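You operate a simulated robot arm through the tools that you are given. There is no shell and no other tool.

Carry out the task below with a simulated robot arm. There is one attempt and no reset: what you move stays moved.

Task
Slide both sleeves over the pipe in the gap and test it at about 2 bar for ten seconds.
Fine: open the yellow bench lever and the black knob, pump, then shut the black knob to hold it. Where these are worked on the way, their far stop is far enough and under half their travel is too little: black knob, yellow bench lever.

It is judged by the outcome, as a careful person would: the job done as asked, and still so three seconds after it is handed in. It fails if anything else is knocked over, pushed out of place, dropped, spilled or broken.

Robot
A 7-joint arm with a two-finger parallel gripper, fixed in place. Base frame: the origin is on the floor under the middle of its stand, x ahead of it, y to its left, z up; the work surface is at about z = 0.82. Readings come in m, degrees, newtons and seconds.
It reaches about 1.479 m from its shoulder. Its first joint turns from -166.0 to 166.0 degrees. Payload 4.4 kg.
Tool frame: the origin (TCP) lies between the finger pads and is the grasp point; the fingertips stand 0.023 m ahead of it; z points along the fingers, y is the line along which they close. The gripper opens to 0.094 m. The fingers are 0.038 m wide and 0.01 m thick; the gripper's body (0.054 by 0.096 m) begins 0.039 m behind the TCP.
Orientation is that of the tool frame in the base frame, as a unit quaternion [w, x, y, z]. With the fingers straight down and closing along the base's y, the tool's x points along the base's -x, its y along +y and its z along -z.

Tools
- The arm moves only by the tool send_rows. Its argument "plan" is a list of rows, each a list of 2 entries, a list of its own where there are three numbers: the shift along the tool's x, y, z in m, then the turn, a rotation vector about the tool's x, y, z in degrees. In form: [[[dx, dy, dz], [rx, ry, rz]], ...]. A call has 1 to 20 rows; each row shifts and turns the commanded pose from where the row before left it, along the tool's axes as they then stand. "fingers" is the finger opening in m, from 0 to 0.094, set as the call begins (left out, the last holds). Each row takes 0.2 s and may step no farther than 0.05 m and 8.6 degrees from the row before; otherwise, or with a gripper value out of range, the whole call is refused. Where a pose cannot be reached the arm comes as near as it can. A force on the tool above 80 N (or 10 N above the force at the start of the call, whichever is more), or a blocked arm, ends the call early, and 0.2 s more pass. The fingers move at their own pace (about 0.072 m/s each) and stop on an object; they squeeze with about 42 N. The grip force told is the motor's: it shows also when the fingers shut on nothing. Time passes only in rows, and 0.2 s behind the last, so rows that do not move let the fingers close. The reply holds the time, the measured pose of the TCP, the force on the tool along the base axes, the opening and the grip force, in the units named above and with some noise, with the torque about the TCP (base axes, N m) and any sound that the robot's microphone picked up.
- Cameras (640 x 400 px; columns grow to the right, rows downward): "scene" is fixed at [0.4001, 0.4984, 1.4561]; the picture's right is [-0.20, -0.98, 0.00], its down [-0.52, 0.11, -0.85] and it looks along [0.83, -0.17, -0.53] (base axes); focal length 249 px, centre (320, 200). "wrist" rides on the gripper at [0.086, 0.016, -0.074] in the tool frame; the picture's right is [-0.18, 0.98, 0.00], its down [-0.58, -0.11, -0.81] and it looks along [-0.79, -0.15, 0.59] (tool axes); focal length 243 px, centre (320, 200). There is no depth. A picture from a camera that has moved, and an enlarged one, comes with that camera's place and axes in the base frame and with its lens.
- get_image(camera): a new picture of that camera. It takes no simulated time.
- close_up(camera, box): a new picture of the part [left, top, right, bottom] of that camera's present view, enlarged. It takes no simulated time.
- finish_job(): hands the job in; it is judged then, once.

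Places have to be worked out from the pictures, the camera data and where the tool is seen. Open the gripper and draw the arm clear of the work before you hand the job in, unless the task says otherwise.

The tools are called as name(argument=value, ...) on one line, values as JSON. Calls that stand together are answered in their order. send_rows: Moves the arm, as the interface text tells. Its arguments: {"type":"object","properties":{"plan":{"type":"array","items":{"type":"array"}},"fingers":{"type":"number"}},"required":["plan"]} The other tools are called the same way: get_image (camera) takes a picture; close_up (camera, box) takes an enlarged picture of a part of a camera's view; finish_job () hands the job in.

At the start:

```text
time: 0.0
tcp_pos: [0.7784, 0.2036, 1.3407]
ee_rot: [0.0, 0.0, 1.0, 0.0]
wrist_force: [0.0, -0.2, -0.2]
wrist_torque: [0.04, -0.01, 0.03]
finger_gap: 0.0941
gripper_force: 0.0
```

scene: 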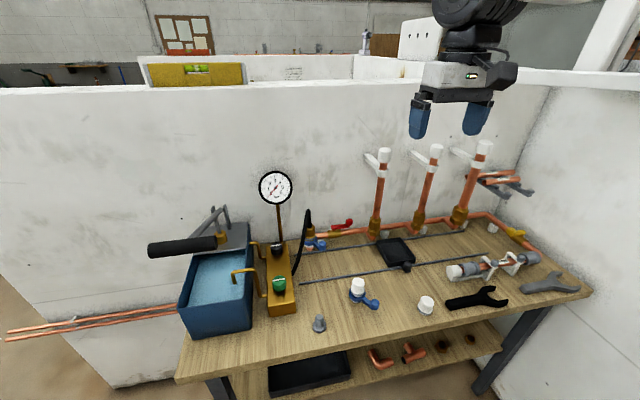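
wrist: 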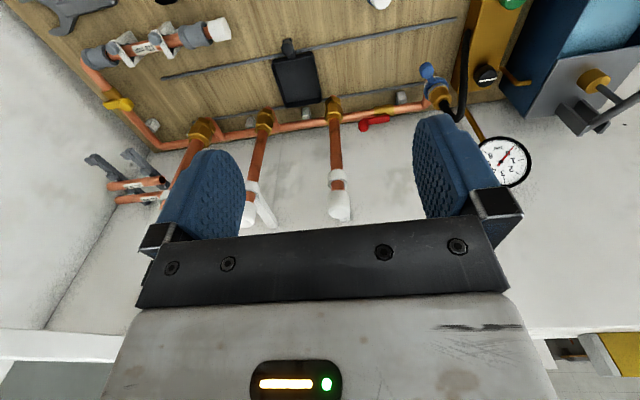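

I'll start by looking closely at the bench to identify the parts before moving anything.

close_up(camera="scene", box=[420, 220, 600, 320])

close_up(camera="scene", box=[140, 160, 340, 345])

close_up(camera="scene", box=[290, 190, 450, 320])

close_up(camera="wrist", box=[40, 0, 300, 160])

close_up(camera="wrist", box=[380, 0, 640, 200])

```text
3.56 times, centred on (510, 270) of scene
camera zoom: at [0.4001, 0.4984, 1.4561], right [-0.2, -0.98, 0.0], down [-0.52, 0.11, -0.85], along [0.83, -0.17, -0.53], focal length 886 px, centre (-356, -49)
```

zoom: 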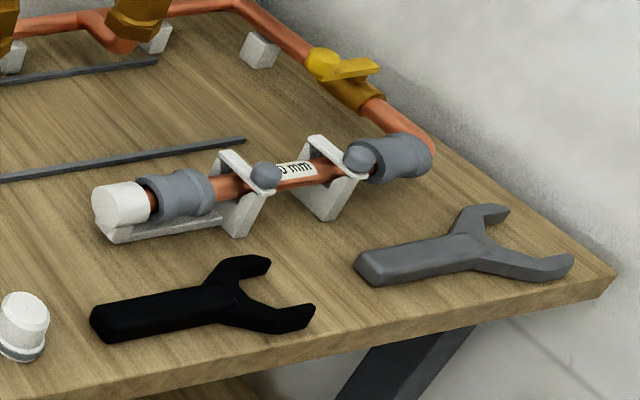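

```text
2.16 times, centred on (240, 252) of scene
camera zoom: at [0.4001, 0.4984, 1.4561], right [-0.2, -0.98, 0.0], down [-0.52, 0.11, -0.85], along [0.83, -0.17, -0.53], focal length 539 px, centre (493, 86)
```

zoom: 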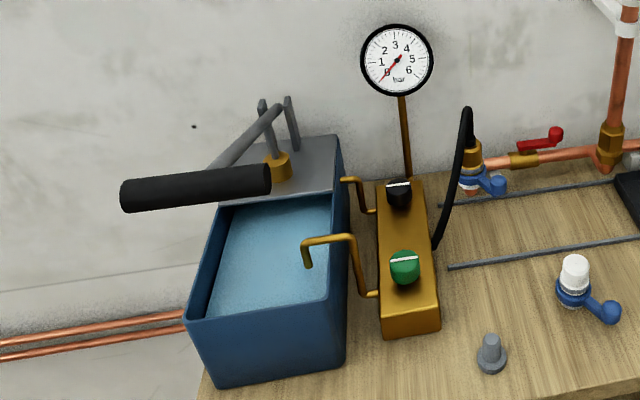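

```text
3.08 times, centred on (370, 255) of scene
camera zoom: at [0.4001, 0.4984, 1.4561], right [-0.2, -0.98, 0.0], down [-0.52, 0.11, -0.85], along [0.83, -0.17, -0.53], focal length 767 px, centre (166, 31)
```

zoom: 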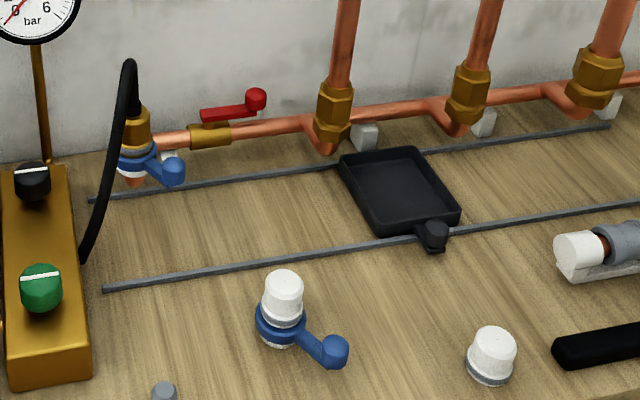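

```text
2.46 times, centred on (170, 80) of wrist
camera zoom: at [0.6921, 0.22, 1.4171], right [0.18, 0.98, 0.0], down [0.58, -0.11, 0.81], along [0.79, -0.15, -0.59], focal length 597 px, centre (689, 495)
```

zoom: 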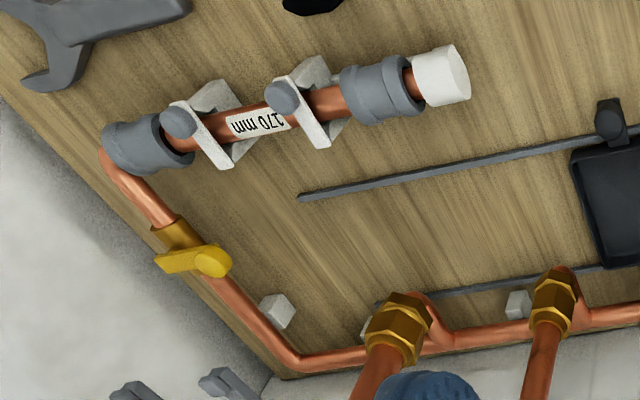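

```text
2.00 times, centred on (510, 100) of wrist
camera zoom: at [0.6921, 0.22, 1.4171], right [0.18, 0.98, 0.0], down [0.58, -0.11, 0.81], along [0.79, -0.15, -0.59], focal length 485 px, centre (-60, 400)
```

zoom: 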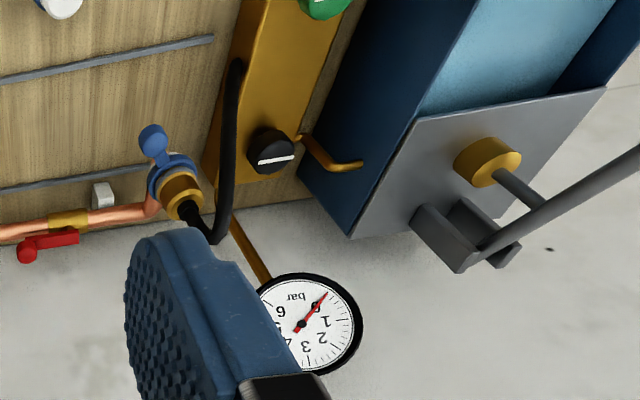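

The pipe in the gap (marked 170 mm) lies along y at about x≈0.81, y from -0.05 to -0.27, with grey sleeves at both ends. I'll move the wrist camera for a closer look, staying high and in front of the bench.

send_rows(plan=[[[0.0158, -0.0334, 0.024], [0, 0, 0]], [[0.0158, -0.0334, 0.024], [0, 0, 0]], [[0.0158, -0.0334, 0.024], [0, 0, 0]], [[0.0158, -0.0334, 0.024], [0, 0, 0]], [[0.0158, -0.0334, 0.024], [0, 0, 0]], [[0.0158, -0.0334, 0.024], [0, 0, 0]], [[0.0158, -0.0334, 0.024], [0, 0, 0]], [[0.0158, -0.0334, 0.024], [0, 0, 0]], [[0.0158, -0.0334, 0.024], [0, 0, 0]], [[0.0158, -0.0334, 0.024], [0, 0, 0]]])

get_image(camera="wrist")

get_image(camera="scene")

```text
time: 2.2
tcp_pos: [0.6221, -0.1318, 1.1003]
ee_rot: [0.001, 0.0, 1.0, 0.0]
wrist_force: [0.6, 0.3, -0.8]
wrist_torque: [0.03, 0.01, 0.0]
finger_gap: 0.0943
gripper_force: 0.1
```

```text
taken
camera wrist: at [0.5354, -0.1142, 1.1748], right [0.18, 0.98, 0.0], down [0.58, -0.11, 0.81], along [0.79, -0.15, -0.59], focal length 243 px, centre (320, 200)
```

wrist: 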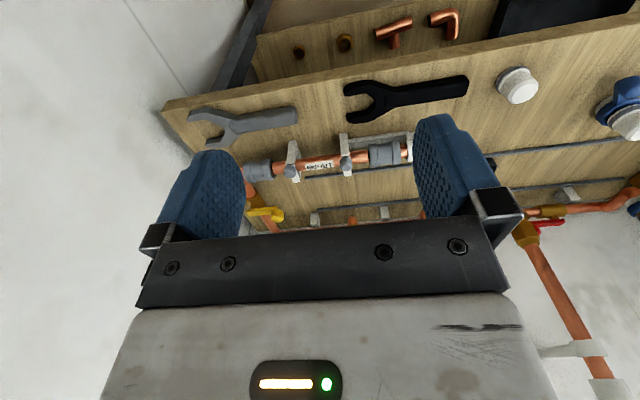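

```text
taken
```

scene: 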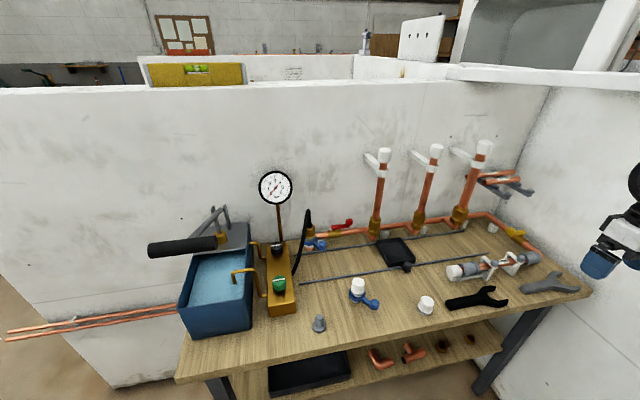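

The wrist picture is upside down (its top is the base's down). I'll zoom in on the pipe and on the valve.

close_up(camera="wrist", box=[230, 110, 430, 235])

close_up(camera="scene", box=[440, 240, 550, 300])

close_up(camera="scene", box=[480, 205, 550, 250])

close_up(camera="scene", box=[230, 210, 320, 320])

close_up(camera="scene", box=[290, 200, 370, 260])

```text
3.20 times, centred on (330, 172) of wrist
camera zoom: at [0.5354, -0.1142, 1.1748], right [0.18, 0.98, 0.0], down [0.58, -0.11, 0.81], along [0.79, -0.15, -0.59], focal length 776 px, centre (288, 288)
```

zoom: 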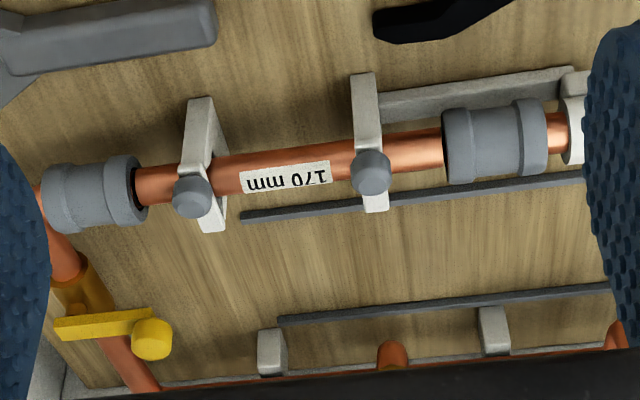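

```text
5.82 times, centred on (495, 270) of scene
camera zoom: at [0.4001, 0.4984, 1.4561], right [-0.2, -0.98, 0.0], down [-0.52, 0.11, -0.85], along [0.83, -0.17, -0.53], focal length 1450 px, centre (-698, -207)
```

zoom: 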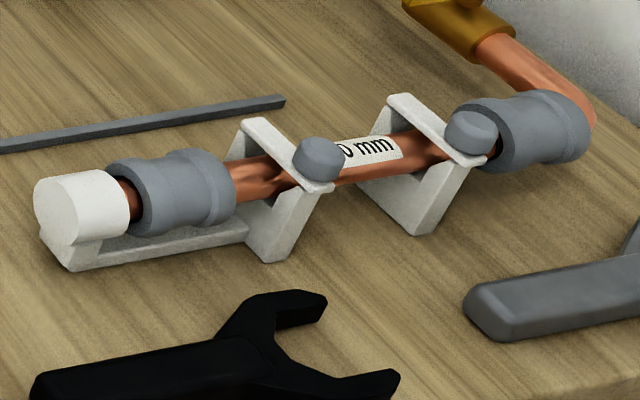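

```text
8.89 times, centred on (515, 228) of scene
camera zoom: at [0.4001, 0.4984, 1.4561], right [-0.2, -0.98, 0.0], down [-0.52, 0.11, -0.85], along [0.83, -0.17, -0.53], focal length 2216 px, centre (-1413, -44)
```

zoom: 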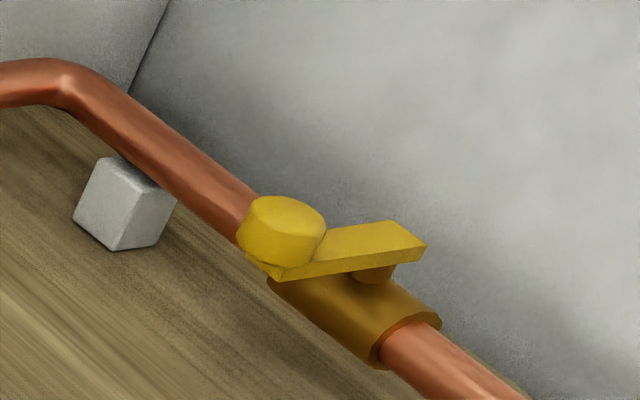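

```text
3.64 times, centred on (275, 265) of scene
camera zoom: at [0.4001, 0.4984, 1.4561], right [-0.2, -0.98, 0.0], down [-0.52, 0.11, -0.85], along [0.83, -0.17, -0.53], focal length 906 px, centre (484, -36)
```

zoom: 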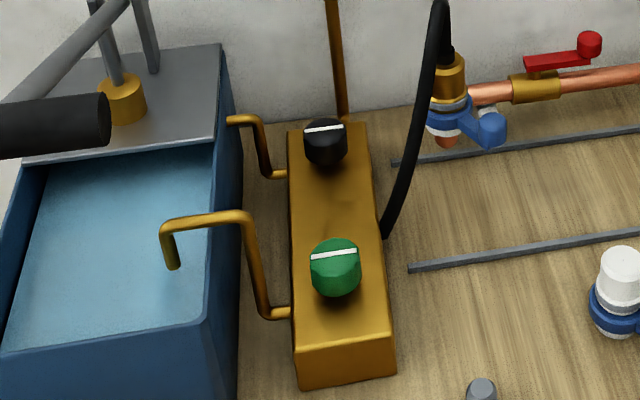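

```text
6.67 times, centred on (330, 230) of scene
camera zoom: at [0.4001, 0.4984, 1.4561], right [-0.2, -0.98, 0.0], down [-0.52, 0.11, -0.85], along [0.83, -0.17, -0.53], focal length 1662 px, centre (253, 0)
```

zoom: 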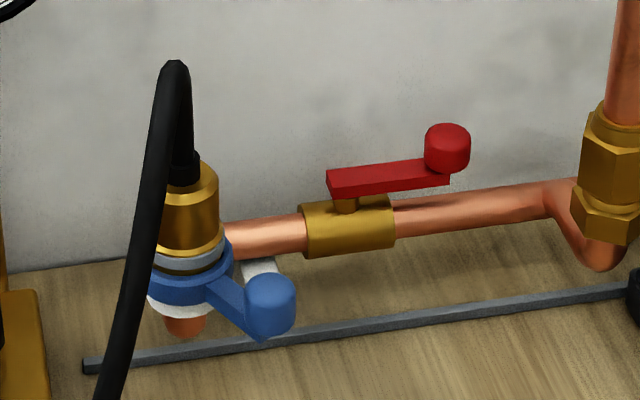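

The clips (white, grey knobs) hold the 170 mm pipe, and one sleeve sits outboard of each clip. I'll move closer above the left sleeve to see the joint lines.

send_rows(plan=[[[-0.0297, 0.0137, 0.0167], [0, 0, 0]], [[-0.0297, 0.0137, 0.0167], [0, 0, 0]], [[-0.0297, 0.0137, 0.0167], [0, 0, 0]], [[-0.0297, 0.0137, 0.0167], [0, 0, 0]], [[-0.0297, 0.0137, 0.0167], [0, 0, 0]], [[-0.0297, 0.0137, 0.0167], [0, 0, 0]]])

get_image(camera="wrist")

get_image(camera="scene")

```text
time: 3.6
tcp_pos: [0.8006, -0.0496, 1.002]
ee_rot: [0.0, 0.0, 1.0, 0.0]
wrist_force: [-0.6, 0.0, -0.4]
wrist_torque: [-0.02, 0.01, 0.0]
finger_gap: 0.0939
gripper_force: 0.2
```

```text
taken
camera wrist: at [0.7136, -0.0328, 1.0779], right [0.18, 0.98, 0.0], down [0.58, -0.11, 0.81], along [0.79, -0.15, -0.59], focal length 243 px, centre (320, 200)
```

wrist: 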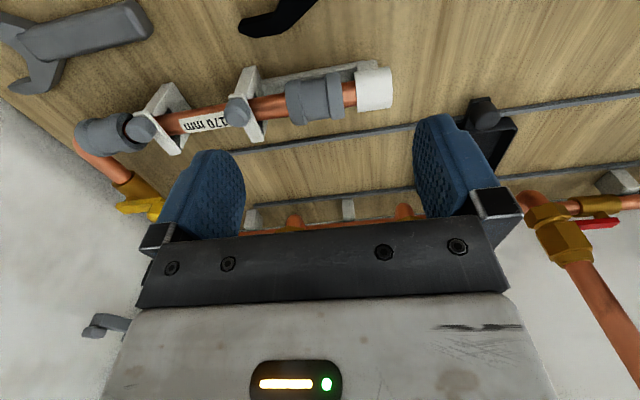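

```text
taken
```

scene: 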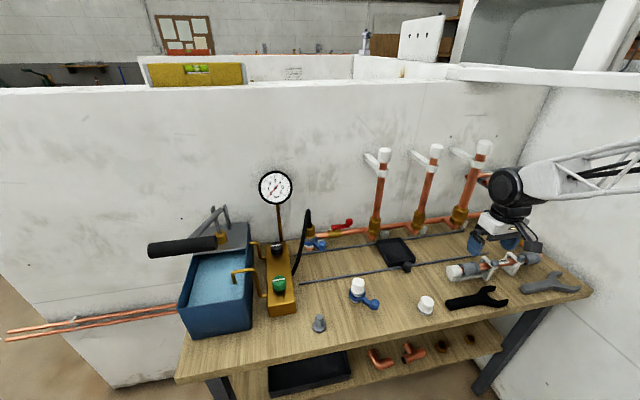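

close_up(camera="wrist", box=[220, 50, 410, 165])

close_up(camera="wrist", box=[60, 70, 250, 190])

```text
3.37 times, centred on (315, 108) of wrist
camera zoom: at [0.7136, -0.0328, 1.0779], right [0.18, 0.98, 0.0], down [0.58, -0.11, 0.81], along [0.79, -0.15, -0.59], focal length 817 px, centre (337, 512)
```

zoom: 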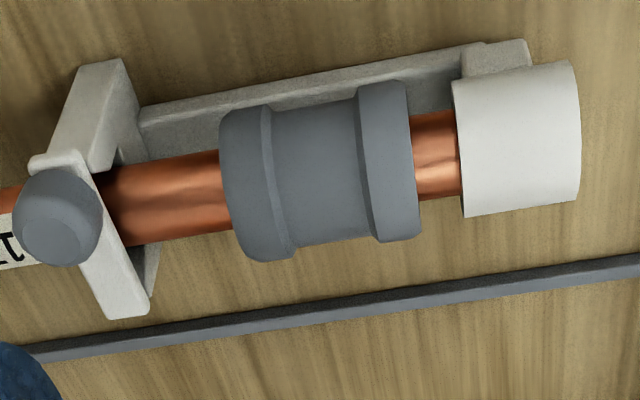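

```text
3.33 times, centred on (155, 130) of wrist
camera zoom: at [0.7136, -0.0328, 1.0779], right [0.18, 0.98, 0.0], down [0.58, -0.11, 0.81], along [0.79, -0.15, -0.59], focal length 809 px, centre (870, 433)
```

zoom: 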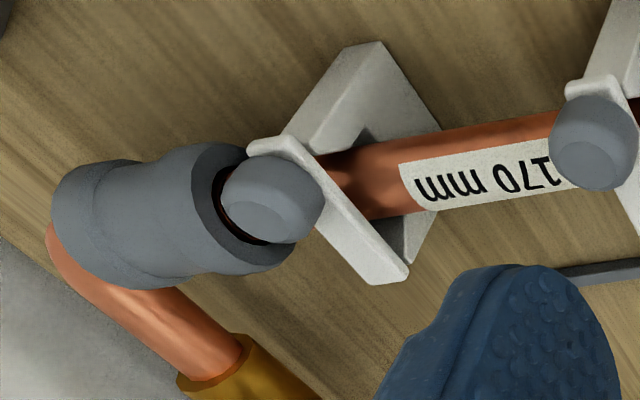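

The axis of the pipe works out at about x≈0.829, z≈0.88. The left sleeve spans y≈-0.035 to -0.083 and the right one mirrors it around y≈-0.17. The joints should be at y≈-0.086 and -0.256, so each sleeve goes inward about 25 mm. I'll turn the gripper 90° above the left sleeve so it can grip across the pipe.

send_rows(plan=[[[-0.028, -0.009, 0], [0, 0, 0]], [[0, 0, 0], [0, 0, 8.5]], [[0, 0, 0], [0, 0, 8.5]], [[0, 0, 0], [0, 0, 8.5]], [[0, 0, 0], [0, 0, 8.5]], [[0, 0, 0], [0, 0, 8.5]], [[0, 0, 0], [0, 0, 8.5]], [[0, 0, 0], [0, 0, 8.5]], [[0, 0, 0], [0, 0, 8.5]], [[0, 0, 0], [0, 0, 8.5]], [[0, 0, 0], [0, 0, 8.5]], [[0, 0, 0], [0, 0, 5]], [[0, 0, 0], [0, 0, 0]]])

get_image(camera="wrist")

get_image(camera="scene")

```text
time: 6.4
tcp_pos: [0.8266, -0.0579, 1.0019]
ee_rot: [0.0, 0.708, 0.707, 0.0]
wrist_force: [0.9, 0.0, 1.7]
wrist_torque: [-0.01, 0.0, -0.02]
finger_gap: 0.0941
gripper_force: 0.0
```

```text
taken
camera wrist: at [0.8427, 0.0293, 1.0768], right [0.98, -0.19, 0.0], down [-0.11, -0.58, 0.81], along [-0.15, -0.79, -0.59], focal length 243 px, centre (320, 200)
```

wrist: 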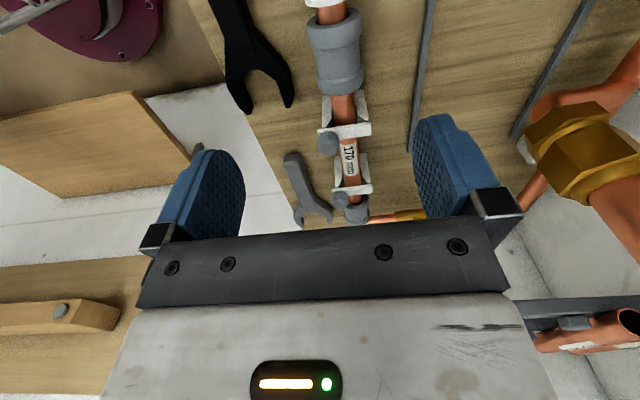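

```text
taken
```

scene: 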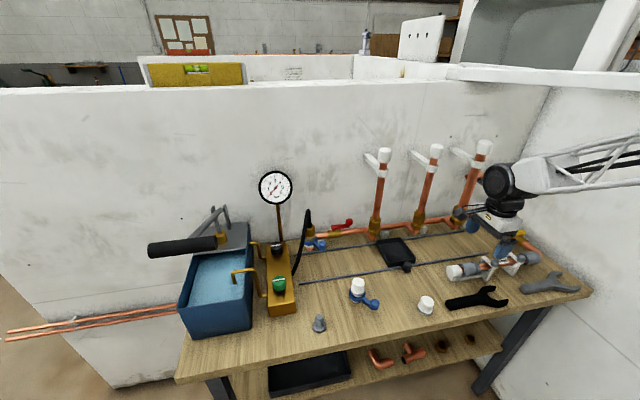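

The view from along the pipe suggests its axis is nearer x≈0.84. I'll zoom in to measure the sleeve, clips and seam.

close_up(camera="wrist", box=[260, 0, 440, 112])

close_up(camera="wrist", box=[260, 90, 440, 230])

```text
3.56 times, centred on (350, 56) of wrist
camera zoom: at [0.8427, 0.0293, 1.0768], right [0.98, -0.19, 0.0], down [-0.11, -0.58, 0.81], along [-0.15, -0.79, -0.59], focal length 863 px, centre (213, 712)
```

zoom: 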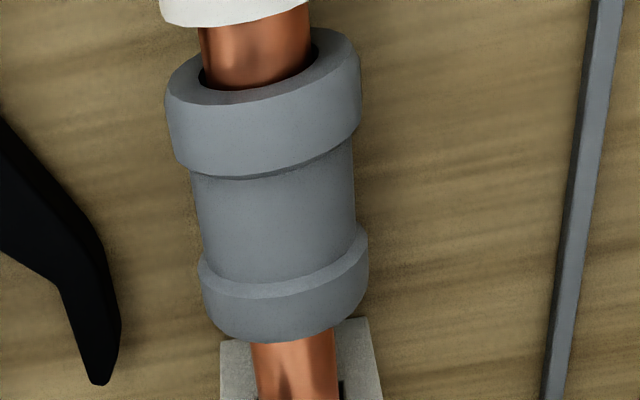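

```text
2.86 times, centred on (350, 160) of wrist
camera zoom: at [0.8427, 0.0293, 1.0768], right [0.98, -0.19, 0.0], down [-0.11, -0.58, 0.81], along [-0.15, -0.79, -0.59], focal length 693 px, centre (234, 314)
```

zoom: 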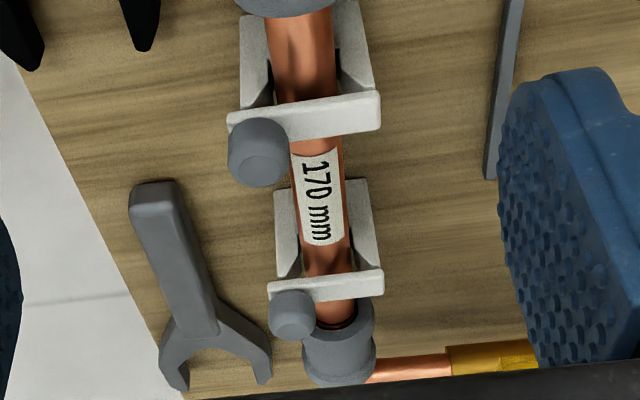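

The axis reads x≈0.840, z≈0.867, with the left sleeve's centre at y≈-0.061. I'll line up in x, set the opening to 0.07 and go down partway, then check.

send_rows(plan=[[[-0.002, 0.0134, 0.0], [0, 0, 0]], [[0, 0, 0.02], [0, 0, 0]], [[0, 0, 0.02], [0, 0, 0]], [[0, 0, 0.02], [0, 0, 0]], [[0, 0, 0.0], [0, 0, 0]]], fingers=0.07)

get_image(camera="wrist")

close_up(camera="scene", box=[420, 190, 580, 310])

```text
time: 7.6
tcp_pos: [0.8402, -0.0595, 0.942]
ee_rot: [-0.001, 0.707, 0.707, 0.001]
wrist_force: [0.3, -0.2, -0.1]
wrist_torque: [0.04, 0.02, -0.01]
finger_gap: 0.0699
gripper_force: 0.0
```

```text
taken
camera wrist: at [0.8561, 0.0281, 1.0177], right [0.98, -0.18, 0.0], down [-0.11, -0.58, 0.81], along [-0.15, -0.79, -0.59], focal length 243 px, centre (320, 200)
```

wrist: 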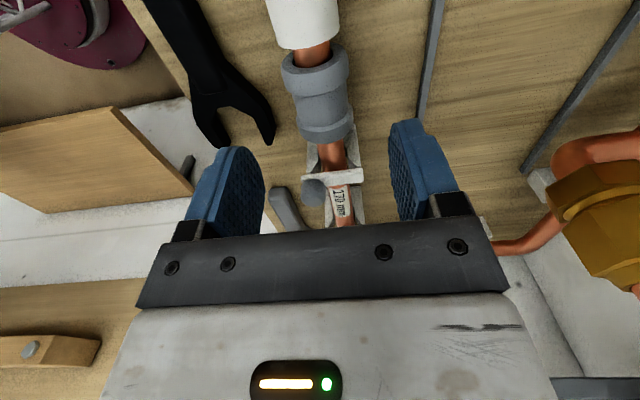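

```text
3.33 times, centred on (500, 250) of scene
camera zoom: at [0.4001, 0.4984, 1.4561], right [-0.2, -0.98, 0.0], down [-0.52, 0.11, -0.85], along [0.83, -0.17, -0.53], focal length 831 px, centre (-280, 33)
```

zoom: 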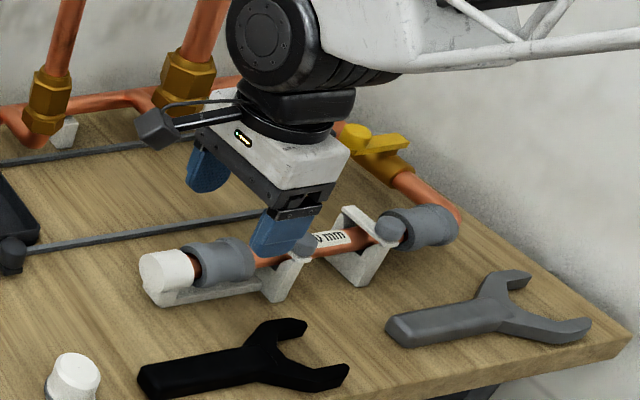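

The sleeve centre reads (0.8405, -0.060), right under the TCP. I'll go down to z≈0.88 and close on the sleeve.

send_rows(plan=[[[0, 0, 0.02], [0, 0, 0]], [[0, 0, 0.02], [0, 0, 0]], [[0, 0, 0.02], [0, 0, 0]], [[0, 0, 0.0], [0, 0, 0]]], fingers=0.07)

get_image(camera="wrist")

close_up(camera="scene", box=[420, 190, 580, 310])

```text
time: 8.6
tcp_pos: [0.84, -0.0597, 0.8811]
ee_rot: [0.0, 0.708, 0.707, 0.0]
wrist_force: [-0.2, 0.6, -0.3]
wrist_torque: [0.03, 0.0, 0.0]
finger_gap: 0.0697
gripper_force: 0.0
```

```text
taken
camera wrist: at [0.8563, 0.0275, 0.9576], right [0.98, -0.18, 0.0], down [-0.11, -0.58, 0.81], along [-0.15, -0.79, -0.59], focal length 243 px, centre (320, 200)
```

wrist: 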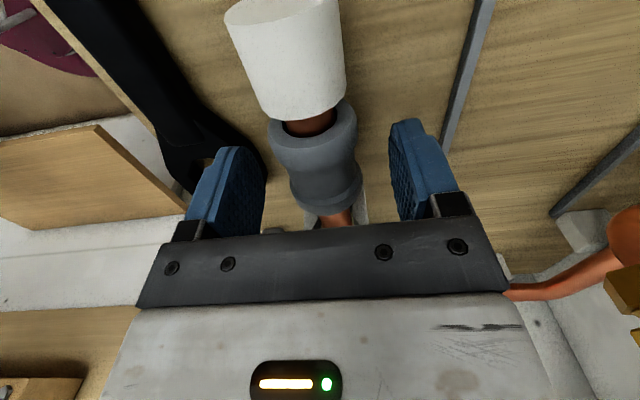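

```text
3.33 times, centred on (500, 250) of scene
camera zoom: at [0.4001, 0.4984, 1.4561], right [-0.2, -0.98, 0.0], down [-0.52, 0.11, -0.85], along [0.83, -0.17, -0.53], focal length 831 px, centre (-280, 33)
```

zoom: 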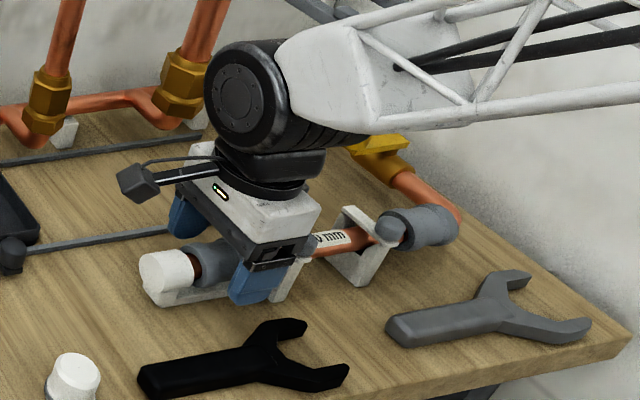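

The sleeve sits centred between the fingers, so I'll close on it.

send_rows(plan=[[[0, 0, 0], [0, 0, 0]], [[0, 0, 0], [0, 0, 0]], [[0, 0, 0], [0, 0, 0]]], fingers=0.03)

get_image(camera="wrist")

```text
time: 9.4
tcp_pos: [0.8401, -0.0605, 0.8823]
ee_rot: [-0.001, 0.707, 0.707, 0.001]
wrist_force: [-5.6, -0.9, 0.9]
wrist_torque: [0.46, 0.18, 0.89]
finger_gap: 0.0399
gripper_force: 44.7
```

```text
taken
camera wrist: at [0.8562, 0.0276, 0.9577], right [0.98, -0.18, 0.0], down [-0.11, -0.58, 0.81], along [-0.15, -0.79, -0.59], focal length 243 px, centre (320, 200)
```

wrist: 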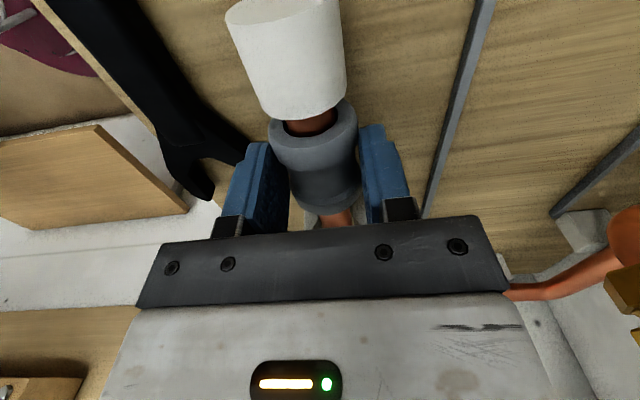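

Gripped at 0.040 m with only a small side force. I'll slide it inward (-y) 15 mm in gentle steps and watch the force.

send_rows(plan=[[[-0.004, 0, 0], [0, 0, 0]], [[-0.004, 0, 0], [0, 0, 0]], [[-0.004, 0, 0], [0, 0, 0]], [[-0.003, 0, 0], [0, 0, 0]]])

get_image(camera="wrist")

close_up(camera="scene", box=[420, 190, 580, 310])

```text
time: 10.4
tcp_pos: [0.8398, -0.0749, 0.8822]
ee_rot: [0.0, 0.707, 0.707, 0.0]
wrist_force: [-21.5, -0.3, 14.8]
wrist_torque: [0.4, 0.54, 1.21]
finger_gap: 0.0399
gripper_force: 45.0
```

```text
taken
camera wrist: at [0.8561, 0.012, 0.9577], right [0.98, -0.18, 0.0], down [-0.11, -0.58, 0.81], along [-0.15, -0.79, -0.59], focal length 243 px, centre (320, 200)
```

wrist: 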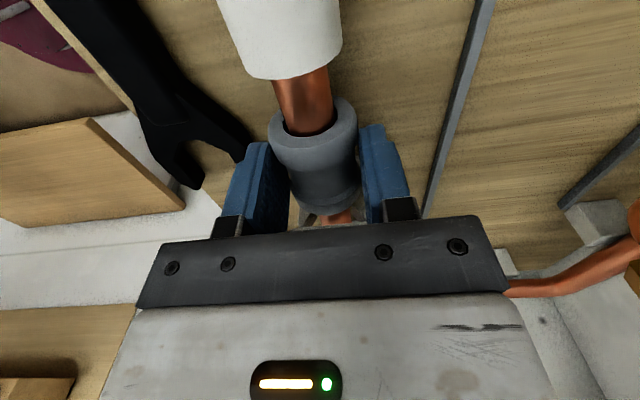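

```text
3.33 times, centred on (500, 250) of scene
camera zoom: at [0.4001, 0.4984, 1.4561], right [-0.2, -0.98, 0.0], down [-0.52, 0.11, -0.85], along [0.83, -0.17, -0.53], focal length 831 px, centre (-280, 33)
```

zoom: 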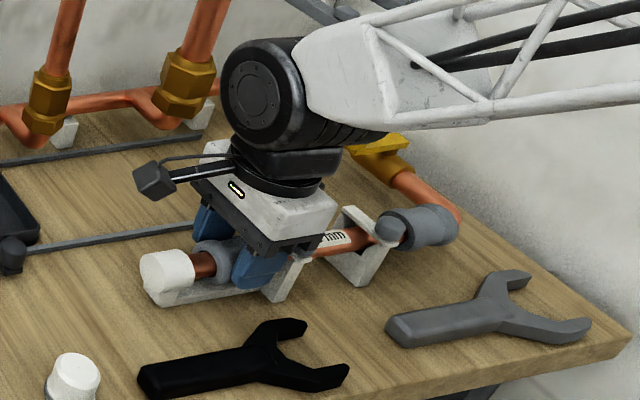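

The sleeve moved 15 mm and copper now shows behind it. The side load suggests I'm slightly off-axis, so I'll ease 1.5 mm toward -x and 1 mm up, then slide the last 10 mm.

send_rows(plan=[[[0, -0.0015, -0.001], [0, 0, 0]], [[-0.003, 0, 0], [0, 0, 0]], [[-0.003, 0, 0], [0, 0, 0]], [[-0.003, 0, 0], [0, 0, 0]], [[-0.002, 0, 0], [0, 0, 0]]])

get_image(camera="wrist")

close_up(camera="scene", box=[440, 220, 560, 310])

```text
time: 11.6
tcp_pos: [0.8384, -0.0856, 0.8825]
ee_rot: [0.0, 0.706, 0.708, 0.001]
wrist_force: [45.1, 0.4, -19.2]
wrist_torque: [-0.68, -0.4, -1.27]
finger_gap: 0.0398
gripper_force: 45.3
```

```text
taken
camera wrist: at [0.8559, 0.0015, 0.9578], right [0.98, -0.18, 0.0], down [-0.11, -0.58, 0.81], along [-0.15, -0.79, -0.59], focal length 243 px, centre (320, 200)
```

wrist: 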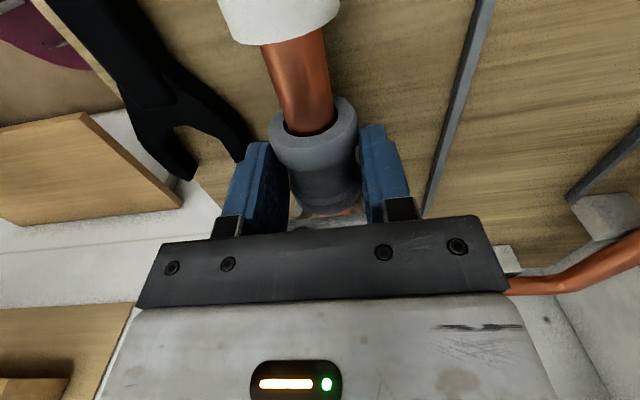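

```text
4.44 times, centred on (500, 265) of scene
camera zoom: at [0.4001, 0.4984, 1.4561], right [-0.2, -0.98, 0.0], down [-0.52, 0.11, -0.85], along [0.83, -0.17, -0.53], focal length 1108 px, centre (-480, -89)
```

zoom: 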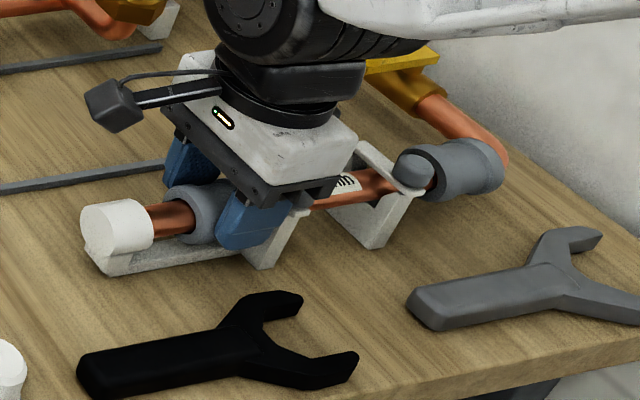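

Stiff axis: I over-corrected by about 1 mm. I'll relax that offset and look at the inner end near the clip.

send_rows(plan=[[[0, 0.001, 0.0006], [0, 0, 0]], [[0, 0, 0], [0, 0, 0]]])

close_up(camera="wrist", box=[240, 90, 400, 230])

```text
time: 12.2
tcp_pos: [0.8408, -0.0851, 0.8809]
ee_rot: [0.0, 0.708, 0.706, 0.0]
wrist_force: [17.9, -0.8, -3.4]
wrist_torque: [0.54, -0.18, 0.96]
finger_gap: 0.0399
gripper_force: 44.9
```

```text
2.86 times, centred on (320, 160) of wrist
camera zoom: at [0.8561, 0.0018, 0.9578], right [0.98, -0.18, 0.0], down [-0.11, -0.58, 0.81], along [-0.15, -0.79, -0.59], focal length 693 px, centre (320, 314)
```

zoom: 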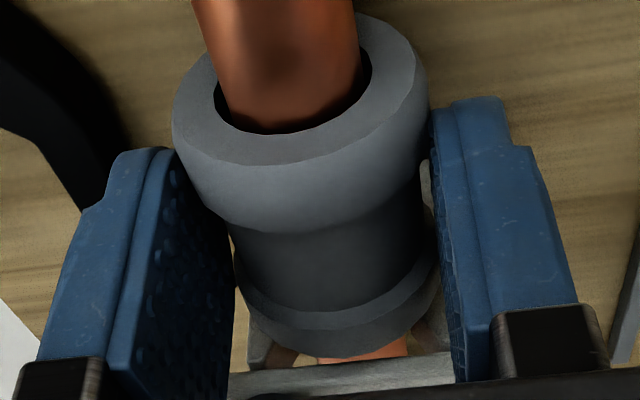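

The sleeve's inner edge stands just short of the clip strap, about where the joint should be centred. I'll release it, rise and inspect.

send_rows(plan=[[[0, 0, 0], [0, 0, 0]], [[0, 0, 0], [0, 0, 0]], [[0, 0, -0.03], [0, 0, 0]], [[0, 0, -0.03], [0, 0, 0]], [[0, 0, -0.04], [0, 0, 0]], [[0, 0, 0], [0, 0, 0]]], fingers=0.07)

get_image(camera="wrist")

close_up(camera="scene", box=[440, 230, 560, 300])

```text
time: 13.6
tcp_pos: [0.841, -0.0853, 0.9831]
ee_rot: [0.0, 0.707, 0.707, 0.0]
wrist_force: [0.4, 0.3, -0.4]
wrist_torque: [-0.02, 0.02, 0.0]
finger_gap: 0.0702
gripper_force: 0.0
```

```text
taken
camera wrist: at [0.8571, 0.0011, 1.0586], right [0.98, -0.18, 0.0], down [-0.11, -0.58, 0.81], along [-0.15, -0.79, -0.59], focal length 243 px, centre (320, 200)
```

wrist: 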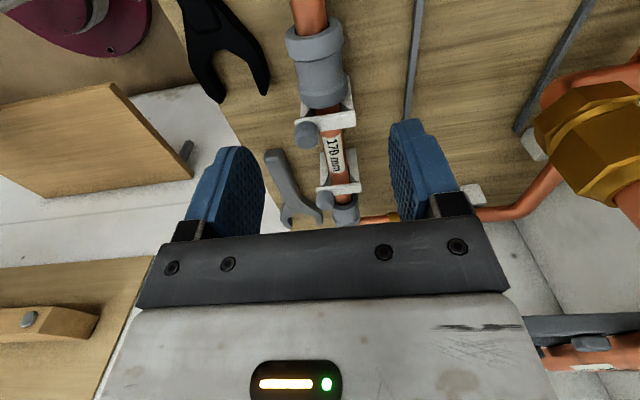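

```text
5.33 times, centred on (500, 265) of scene
camera zoom: at [0.4001, 0.4984, 1.4561], right [-0.2, -0.98, 0.0], down [-0.52, 0.11, -0.85], along [0.83, -0.17, -0.53], focal length 1330 px, centre (-640, -147)
```

zoom: 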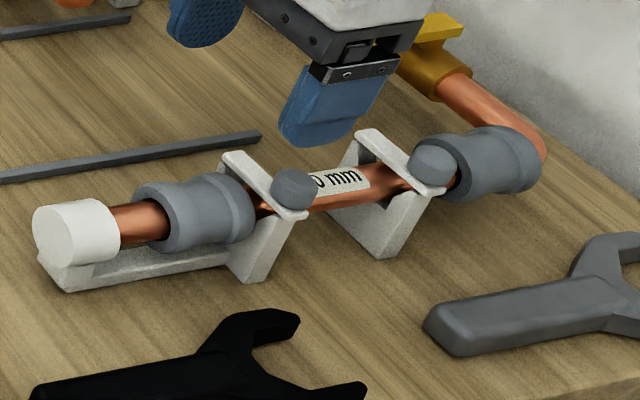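

The left sleeve moved inward cleanly. Now I'll look at the right sleeve, its clip knob and the elbow.

close_up(camera="wrist", box=[290, 60, 430, 230])

send_rows(plan=[[[-0.035, 0, -0.005], [0, 0, 0]], [[-0.035, 0, -0.005], [0, 0, 0]], [[-0.035, 0, 0], [0, 0, 0]], [[-0.035, 0, 0], [0, 0, 0]], [[0, 0, 0], [0, 0, 0]]])

get_image(camera="wrist")

close_up(camera="wrist", box=[250, 0, 450, 200])

```text
2.35 times, centred on (360, 145) of wrist
camera zoom: at [0.8571, 0.0011, 1.0586], right [0.98, -0.18, 0.0], down [-0.11, -0.58, 0.81], along [-0.15, -0.79, -0.59], focal length 571 px, centre (226, 329)
```

zoom: 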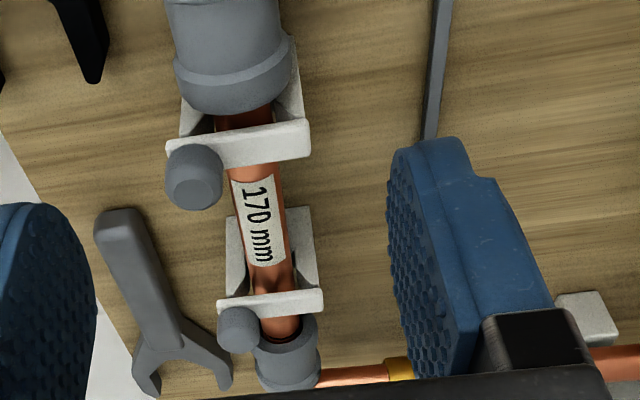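

```text
time: 14.8
tcp_pos: [0.8409, -0.2242, 0.9904]
ee_rot: [0.0, 0.706, 0.708, 0.0]
wrist_force: [-0.6, 0.2, -0.4]
wrist_torque: [0.0, 0.02, -0.01]
finger_gap: 0.07
gripper_force: 0.1
```

```text
taken
camera wrist: at [0.8565, -0.1371, 1.0663], right [0.98, -0.18, 0.0], down [-0.11, -0.58, 0.81], along [-0.15, -0.79, -0.59], focal length 243 px, centre (320, 200)
```

wrist: 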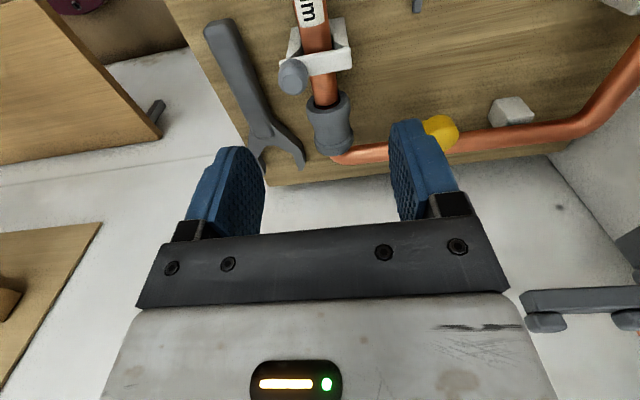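

```text
2.00 times, centred on (350, 100) of wrist
camera zoom: at [0.8565, -0.1371, 1.0663], right [0.98, -0.18, 0.0], down [-0.11, -0.58, 0.81], along [-0.15, -0.79, -0.59], focal length 485 px, centre (260, 400)
```

zoom: 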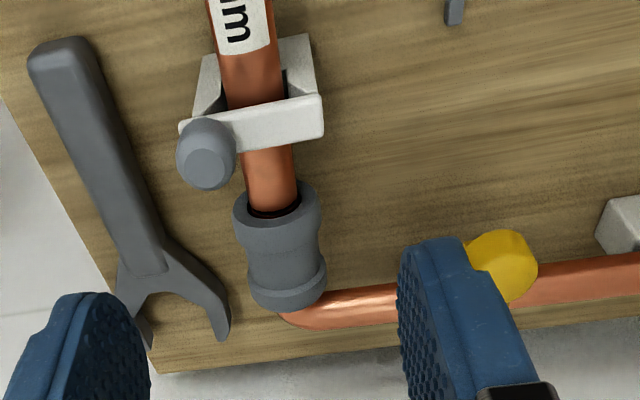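

The right sleeve spans about y -0.26 to -0.312 (centre ≈ -0.284). The clip knob is at (0.822, -0.219) and the elbow run at y≈-0.328. I'll grip at y≈-0.281 and come down in two stages.

send_rows(plan=[[[-0.03, 0, 0], [0, 0, 0]], [[-0.027, -0.0005, 0], [0, 0, 0]], [[0, 0, 0.025], [0, 0, 0]], [[0, 0, 0.025], [0, 0, 0]], [[0, 0, 0], [0, 0, 0]]])

get_image(camera="wrist")

close_up(camera="scene", box=[440, 200, 600, 310])

```text
time: 16.0
tcp_pos: [0.8391, -0.2834, 0.9426]
ee_rot: [0.001, 0.708, 0.706, 0.0]
wrist_force: [-0.9, -0.6, 0.5]
wrist_torque: [-0.01, -0.01, 0.01]
finger_gap: 0.0702
gripper_force: 0.1
```

```text
taken
camera wrist: at [0.8555, -0.1953, 1.0179], right [0.98, -0.18, 0.0], down [-0.11, -0.58, 0.81], along [-0.15, -0.79, -0.59], focal length 243 px, centre (320, 200)
```

wrist: 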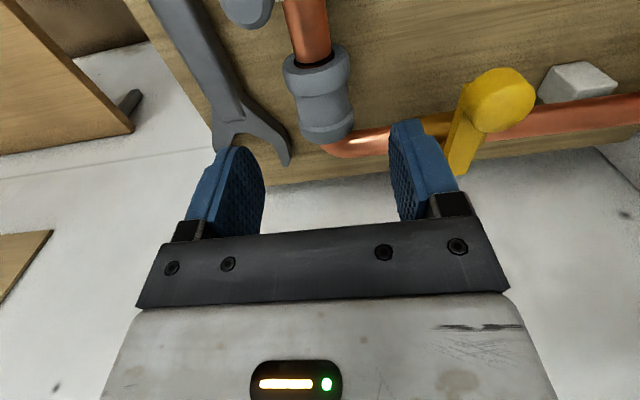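

```text
3.64 times, centred on (520, 255) of scene
camera zoom: at [0.4001, 0.4984, 1.4561], right [-0.2, -0.98, 0.0], down [-0.52, 0.11, -0.85], along [0.83, -0.17, -0.53], focal length 906 px, centre (-407, 0)
```

zoom: 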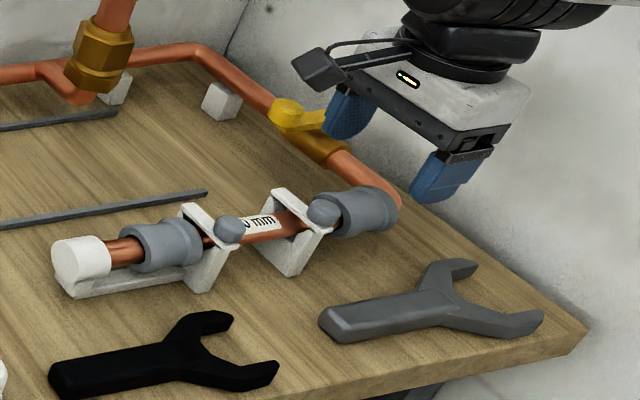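

The sleeve is centred under the fingers, clear of the yellow lever and the elbow. I'll go down and grip it.

send_rows(plan=[[[0, 0.0008, 0.02], [0, 0, 0]], [[0, 0, 0.02], [0, 0, 0]], [[0, 0, 0.021], [0, 0, 0]], [[0, 0, 0], [0, 0, 0]]], fingers=0.07)

get_image(camera="wrist")

close_up(camera="scene", box=[440, 200, 600, 310])

```text
time: 17.0
tcp_pos: [0.8399, -0.2835, 0.8824]
ee_rot: [-0.001, 0.708, 0.707, 0.0]
wrist_force: [0.5, 0.8, 0.1]
wrist_torque: [-0.02, 0.01, 0.02]
finger_gap: 0.0699
gripper_force: 0.0
```

```text
taken
camera wrist: at [0.8555, -0.1964, 0.9564], right [0.98, -0.18, 0.0], down [-0.11, -0.58, 0.81], along [-0.15, -0.79, -0.59], focal length 243 px, centre (320, 200)
```

wrist: 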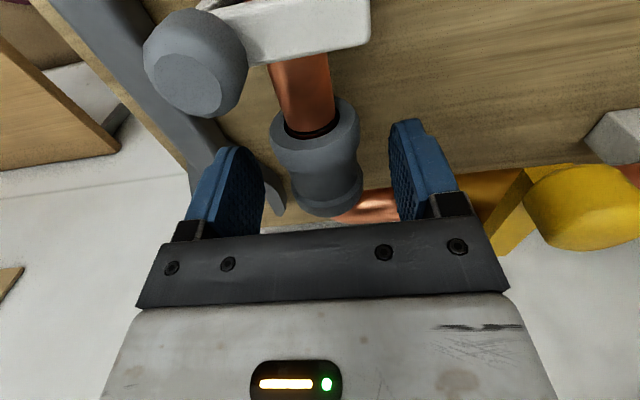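

```text
3.64 times, centred on (520, 255) of scene
camera zoom: at [0.4001, 0.4984, 1.4561], right [-0.2, -0.98, 0.0], down [-0.52, 0.11, -0.85], along [0.83, -0.17, -0.53], focal length 906 px, centre (-407, 0)
```

zoom: 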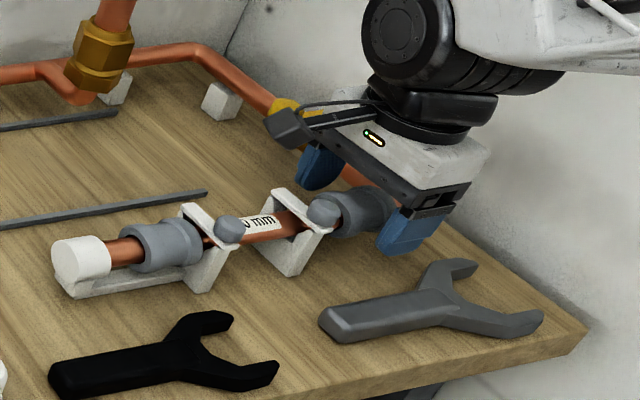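

Sleeve centred between the fingers. Closing on it.

send_rows(plan=[[[0, 0, 0], [0, 0, 0]], [[0, 0, 0], [0, 0, 0]], [[0, 0, 0], [0, 0, 0]]], fingers=0.03)

send_rows(plan=[[[0.004, 0, 0], [0, 0, 0]], [[0.004, 0, 0], [0, 0, 0]], [[0.004, 0, 0], [0, 0, 0]]])

get_image(camera="wrist")

```text
time: 17.8
tcp_pos: [0.8394, -0.283, 0.8809]
ee_rot: [0.001, 0.707, 0.707, 0.0]
wrist_force: [19.8, -0.3, -8.0]
wrist_torque: [0.64, -0.14, 1.0]
finger_gap: 0.0399
gripper_force: 44.7
```

```text
time: 18.6
tcp_pos: [0.8394, -0.2727, 0.8811]
ee_rot: [0.0, 0.708, 0.706, 0.0]
wrist_force: [10.9, -0.3, 1.4]
wrist_torque: [0.23, -0.14, 0.92]
finger_gap: 0.04
gripper_force: 44.9
```

```text
taken
camera wrist: at [0.8561, -0.1847, 0.9566], right [0.98, -0.18, 0.0], down [-0.11, -0.58, 0.81], along [-0.15, -0.79, -0.59], focal length 243 px, centre (320, 200)
```

wrist: 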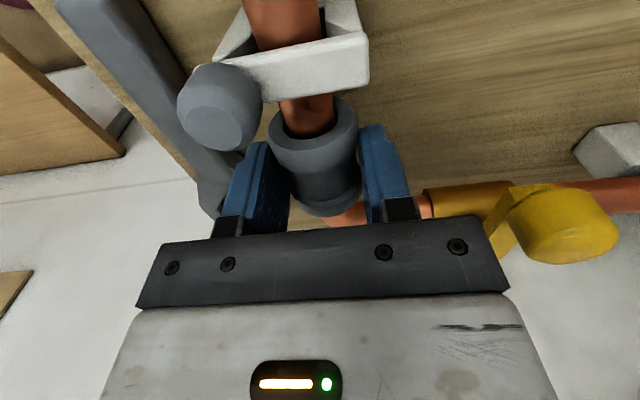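

Moved 11 mm smoothly. I'll continue in small steps, watching the y force since the clip knob is close to the front finger.

send_rows(plan=[[[0.0035, 0, 0], [0, 0, 0]], [[0.0035, 0, 0], [0, 0, 0]]])

get_image(camera="wrist")

close_up(camera="scene", box=[440, 200, 600, 310])

```text
time: 19.2
tcp_pos: [0.8406, -0.2646, 0.8807]
ee_rot: [0.0, 0.707, 0.707, 0.0]
wrist_force: [7.1, 0.5, 2.5]
wrist_torque: [0.22, -0.05, 1.06]
finger_gap: 0.0398
gripper_force: 44.8
```

```text
taken
camera wrist: at [0.8561, -0.1768, 0.9566], right [0.98, -0.18, 0.0], down [-0.11, -0.58, 0.81], along [-0.15, -0.79, -0.59], focal length 243 px, centre (320, 200)
```

wrist: 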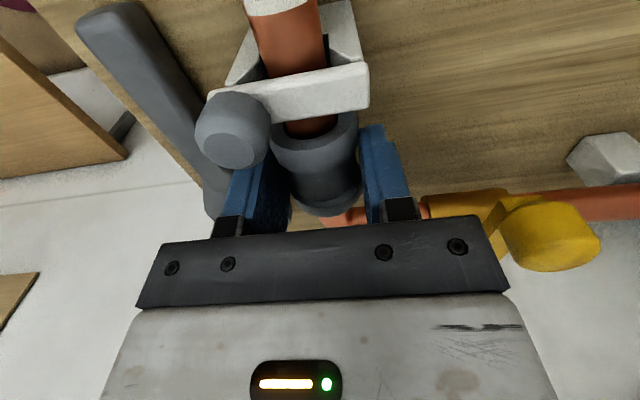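

```text
3.64 times, centred on (520, 255) of scene
camera zoom: at [0.4001, 0.4984, 1.4561], right [-0.2, -0.98, 0.0], down [-0.52, 0.11, -0.85], along [0.83, -0.17, -0.53], focal length 906 px, centre (-407, 0)
```

zoom: 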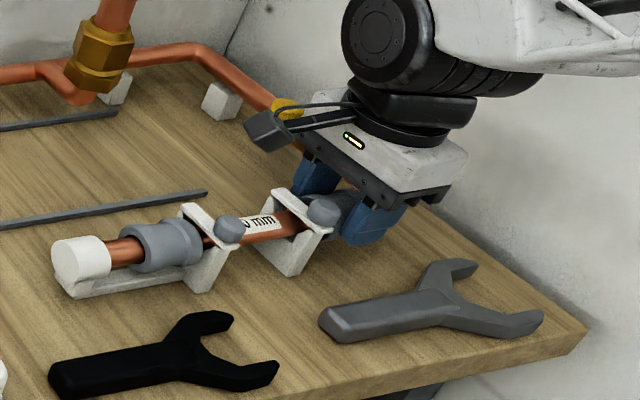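

Still free (y force near zero). Seven millimetres more to bring the sleeve to y≈-0.257.

send_rows(plan=[[[0.0025, 0, 0], [0, 0, 0]], [[0.0025, 0, 0], [0, 0, 0]], [[0.002, 0, 0], [0, 0, 0]]])

close_up(camera="wrist", box=[180, 40, 440, 240])

close_up(camera="scene", box=[440, 200, 600, 310])

```text
time: 20.0
tcp_pos: [0.8415, -0.2579, 0.8805]
ee_rot: [0.0, 0.708, 0.707, 0.0]
wrist_force: [8.5, -4.8, -0.2]
wrist_torque: [0.15, -0.07, 0.89]
finger_gap: 0.0394
gripper_force: 44.7
```

```text
2.00 times, centred on (310, 140) of wrist
camera zoom: at [0.8561, -0.1699, 0.9565], right [0.98, -0.18, 0.0], down [-0.11, -0.58, 0.81], along [-0.15, -0.79, -0.59], focal length 485 px, centre (340, 320)
```

zoom: 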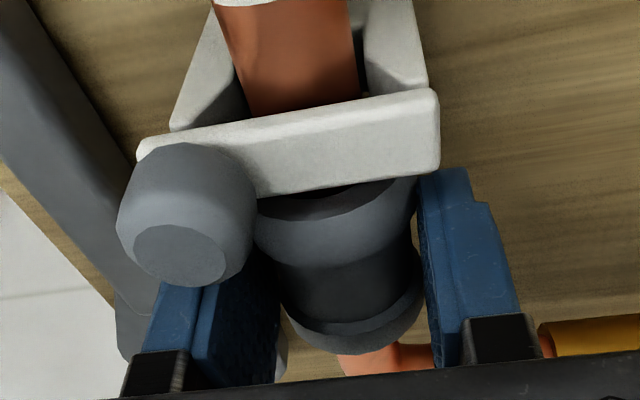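

```text
3.64 times, centred on (520, 255) of scene
camera zoom: at [0.4001, 0.4984, 1.4561], right [-0.2, -0.98, 0.0], down [-0.52, 0.11, -0.85], along [0.83, -0.17, -0.53], focal length 906 px, centre (-407, 0)
```

zoom: 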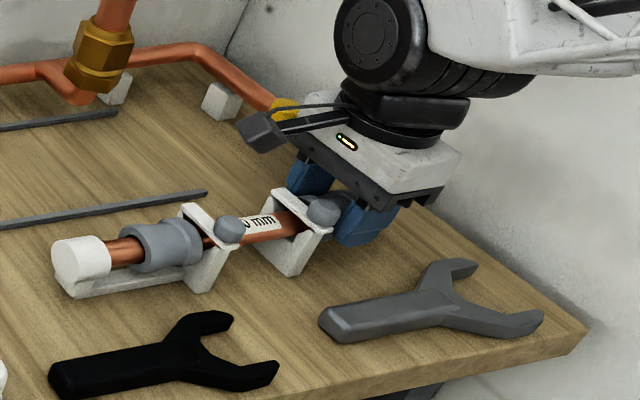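

A light -5 N appeared in y after 25 mm of travel, so it is about at the clip. I'll release and rise, then verify both.

send_rows(plan=[[[0, 0, 0], [0, 0, 0]], [[0, 0, 0], [0, 0, 0]], [[0, 0, -0.03], [0, 0, 0]], [[0, 0, -0.035], [0, 0, 0]], [[0, 0, -0.045], [0, 0, 0]], [[0, 0, 0], [0, 0, 0]]], fingers=0.07)

get_image(camera="wrist")

close_up(camera="scene", box=[440, 220, 560, 300])

```text
time: 21.4
tcp_pos: [0.8392, -0.2569, 0.9909]
ee_rot: [0.0, 0.707, 0.707, 0.0]
wrist_force: [0.5, 0.4, 0.9]
wrist_torque: [0.02, 0.0, 0.03]
finger_gap: 0.0701
gripper_force: 0.1
```

```text
taken
camera wrist: at [0.856, -0.1685, 1.0671], right [0.98, -0.18, 0.0], down [-0.11, -0.58, 0.81], along [-0.15, -0.79, -0.59], focal length 243 px, centre (320, 200)
```

wrist: 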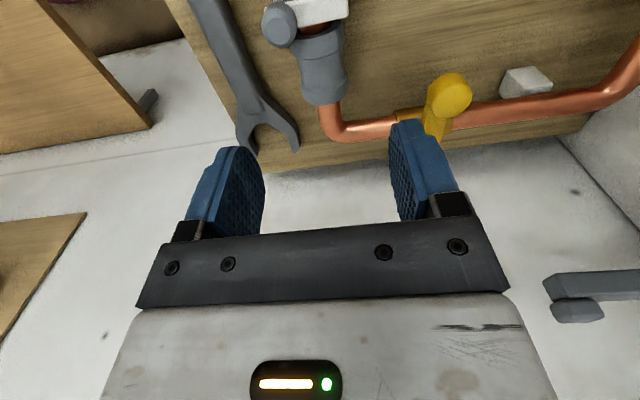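

```text
5.00 times, centred on (500, 260) of scene
camera zoom: at [0.4001, 0.4984, 1.4561], right [-0.2, -0.98, 0.0], down [-0.52, 0.11, -0.85], along [0.83, -0.17, -0.53], focal length 1246 px, centre (-580, -100)
```

zoom: 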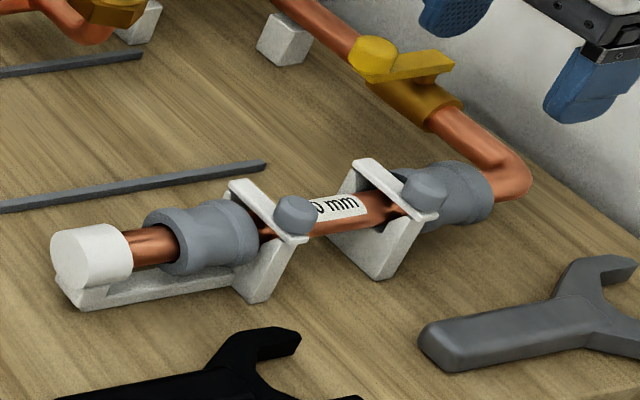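

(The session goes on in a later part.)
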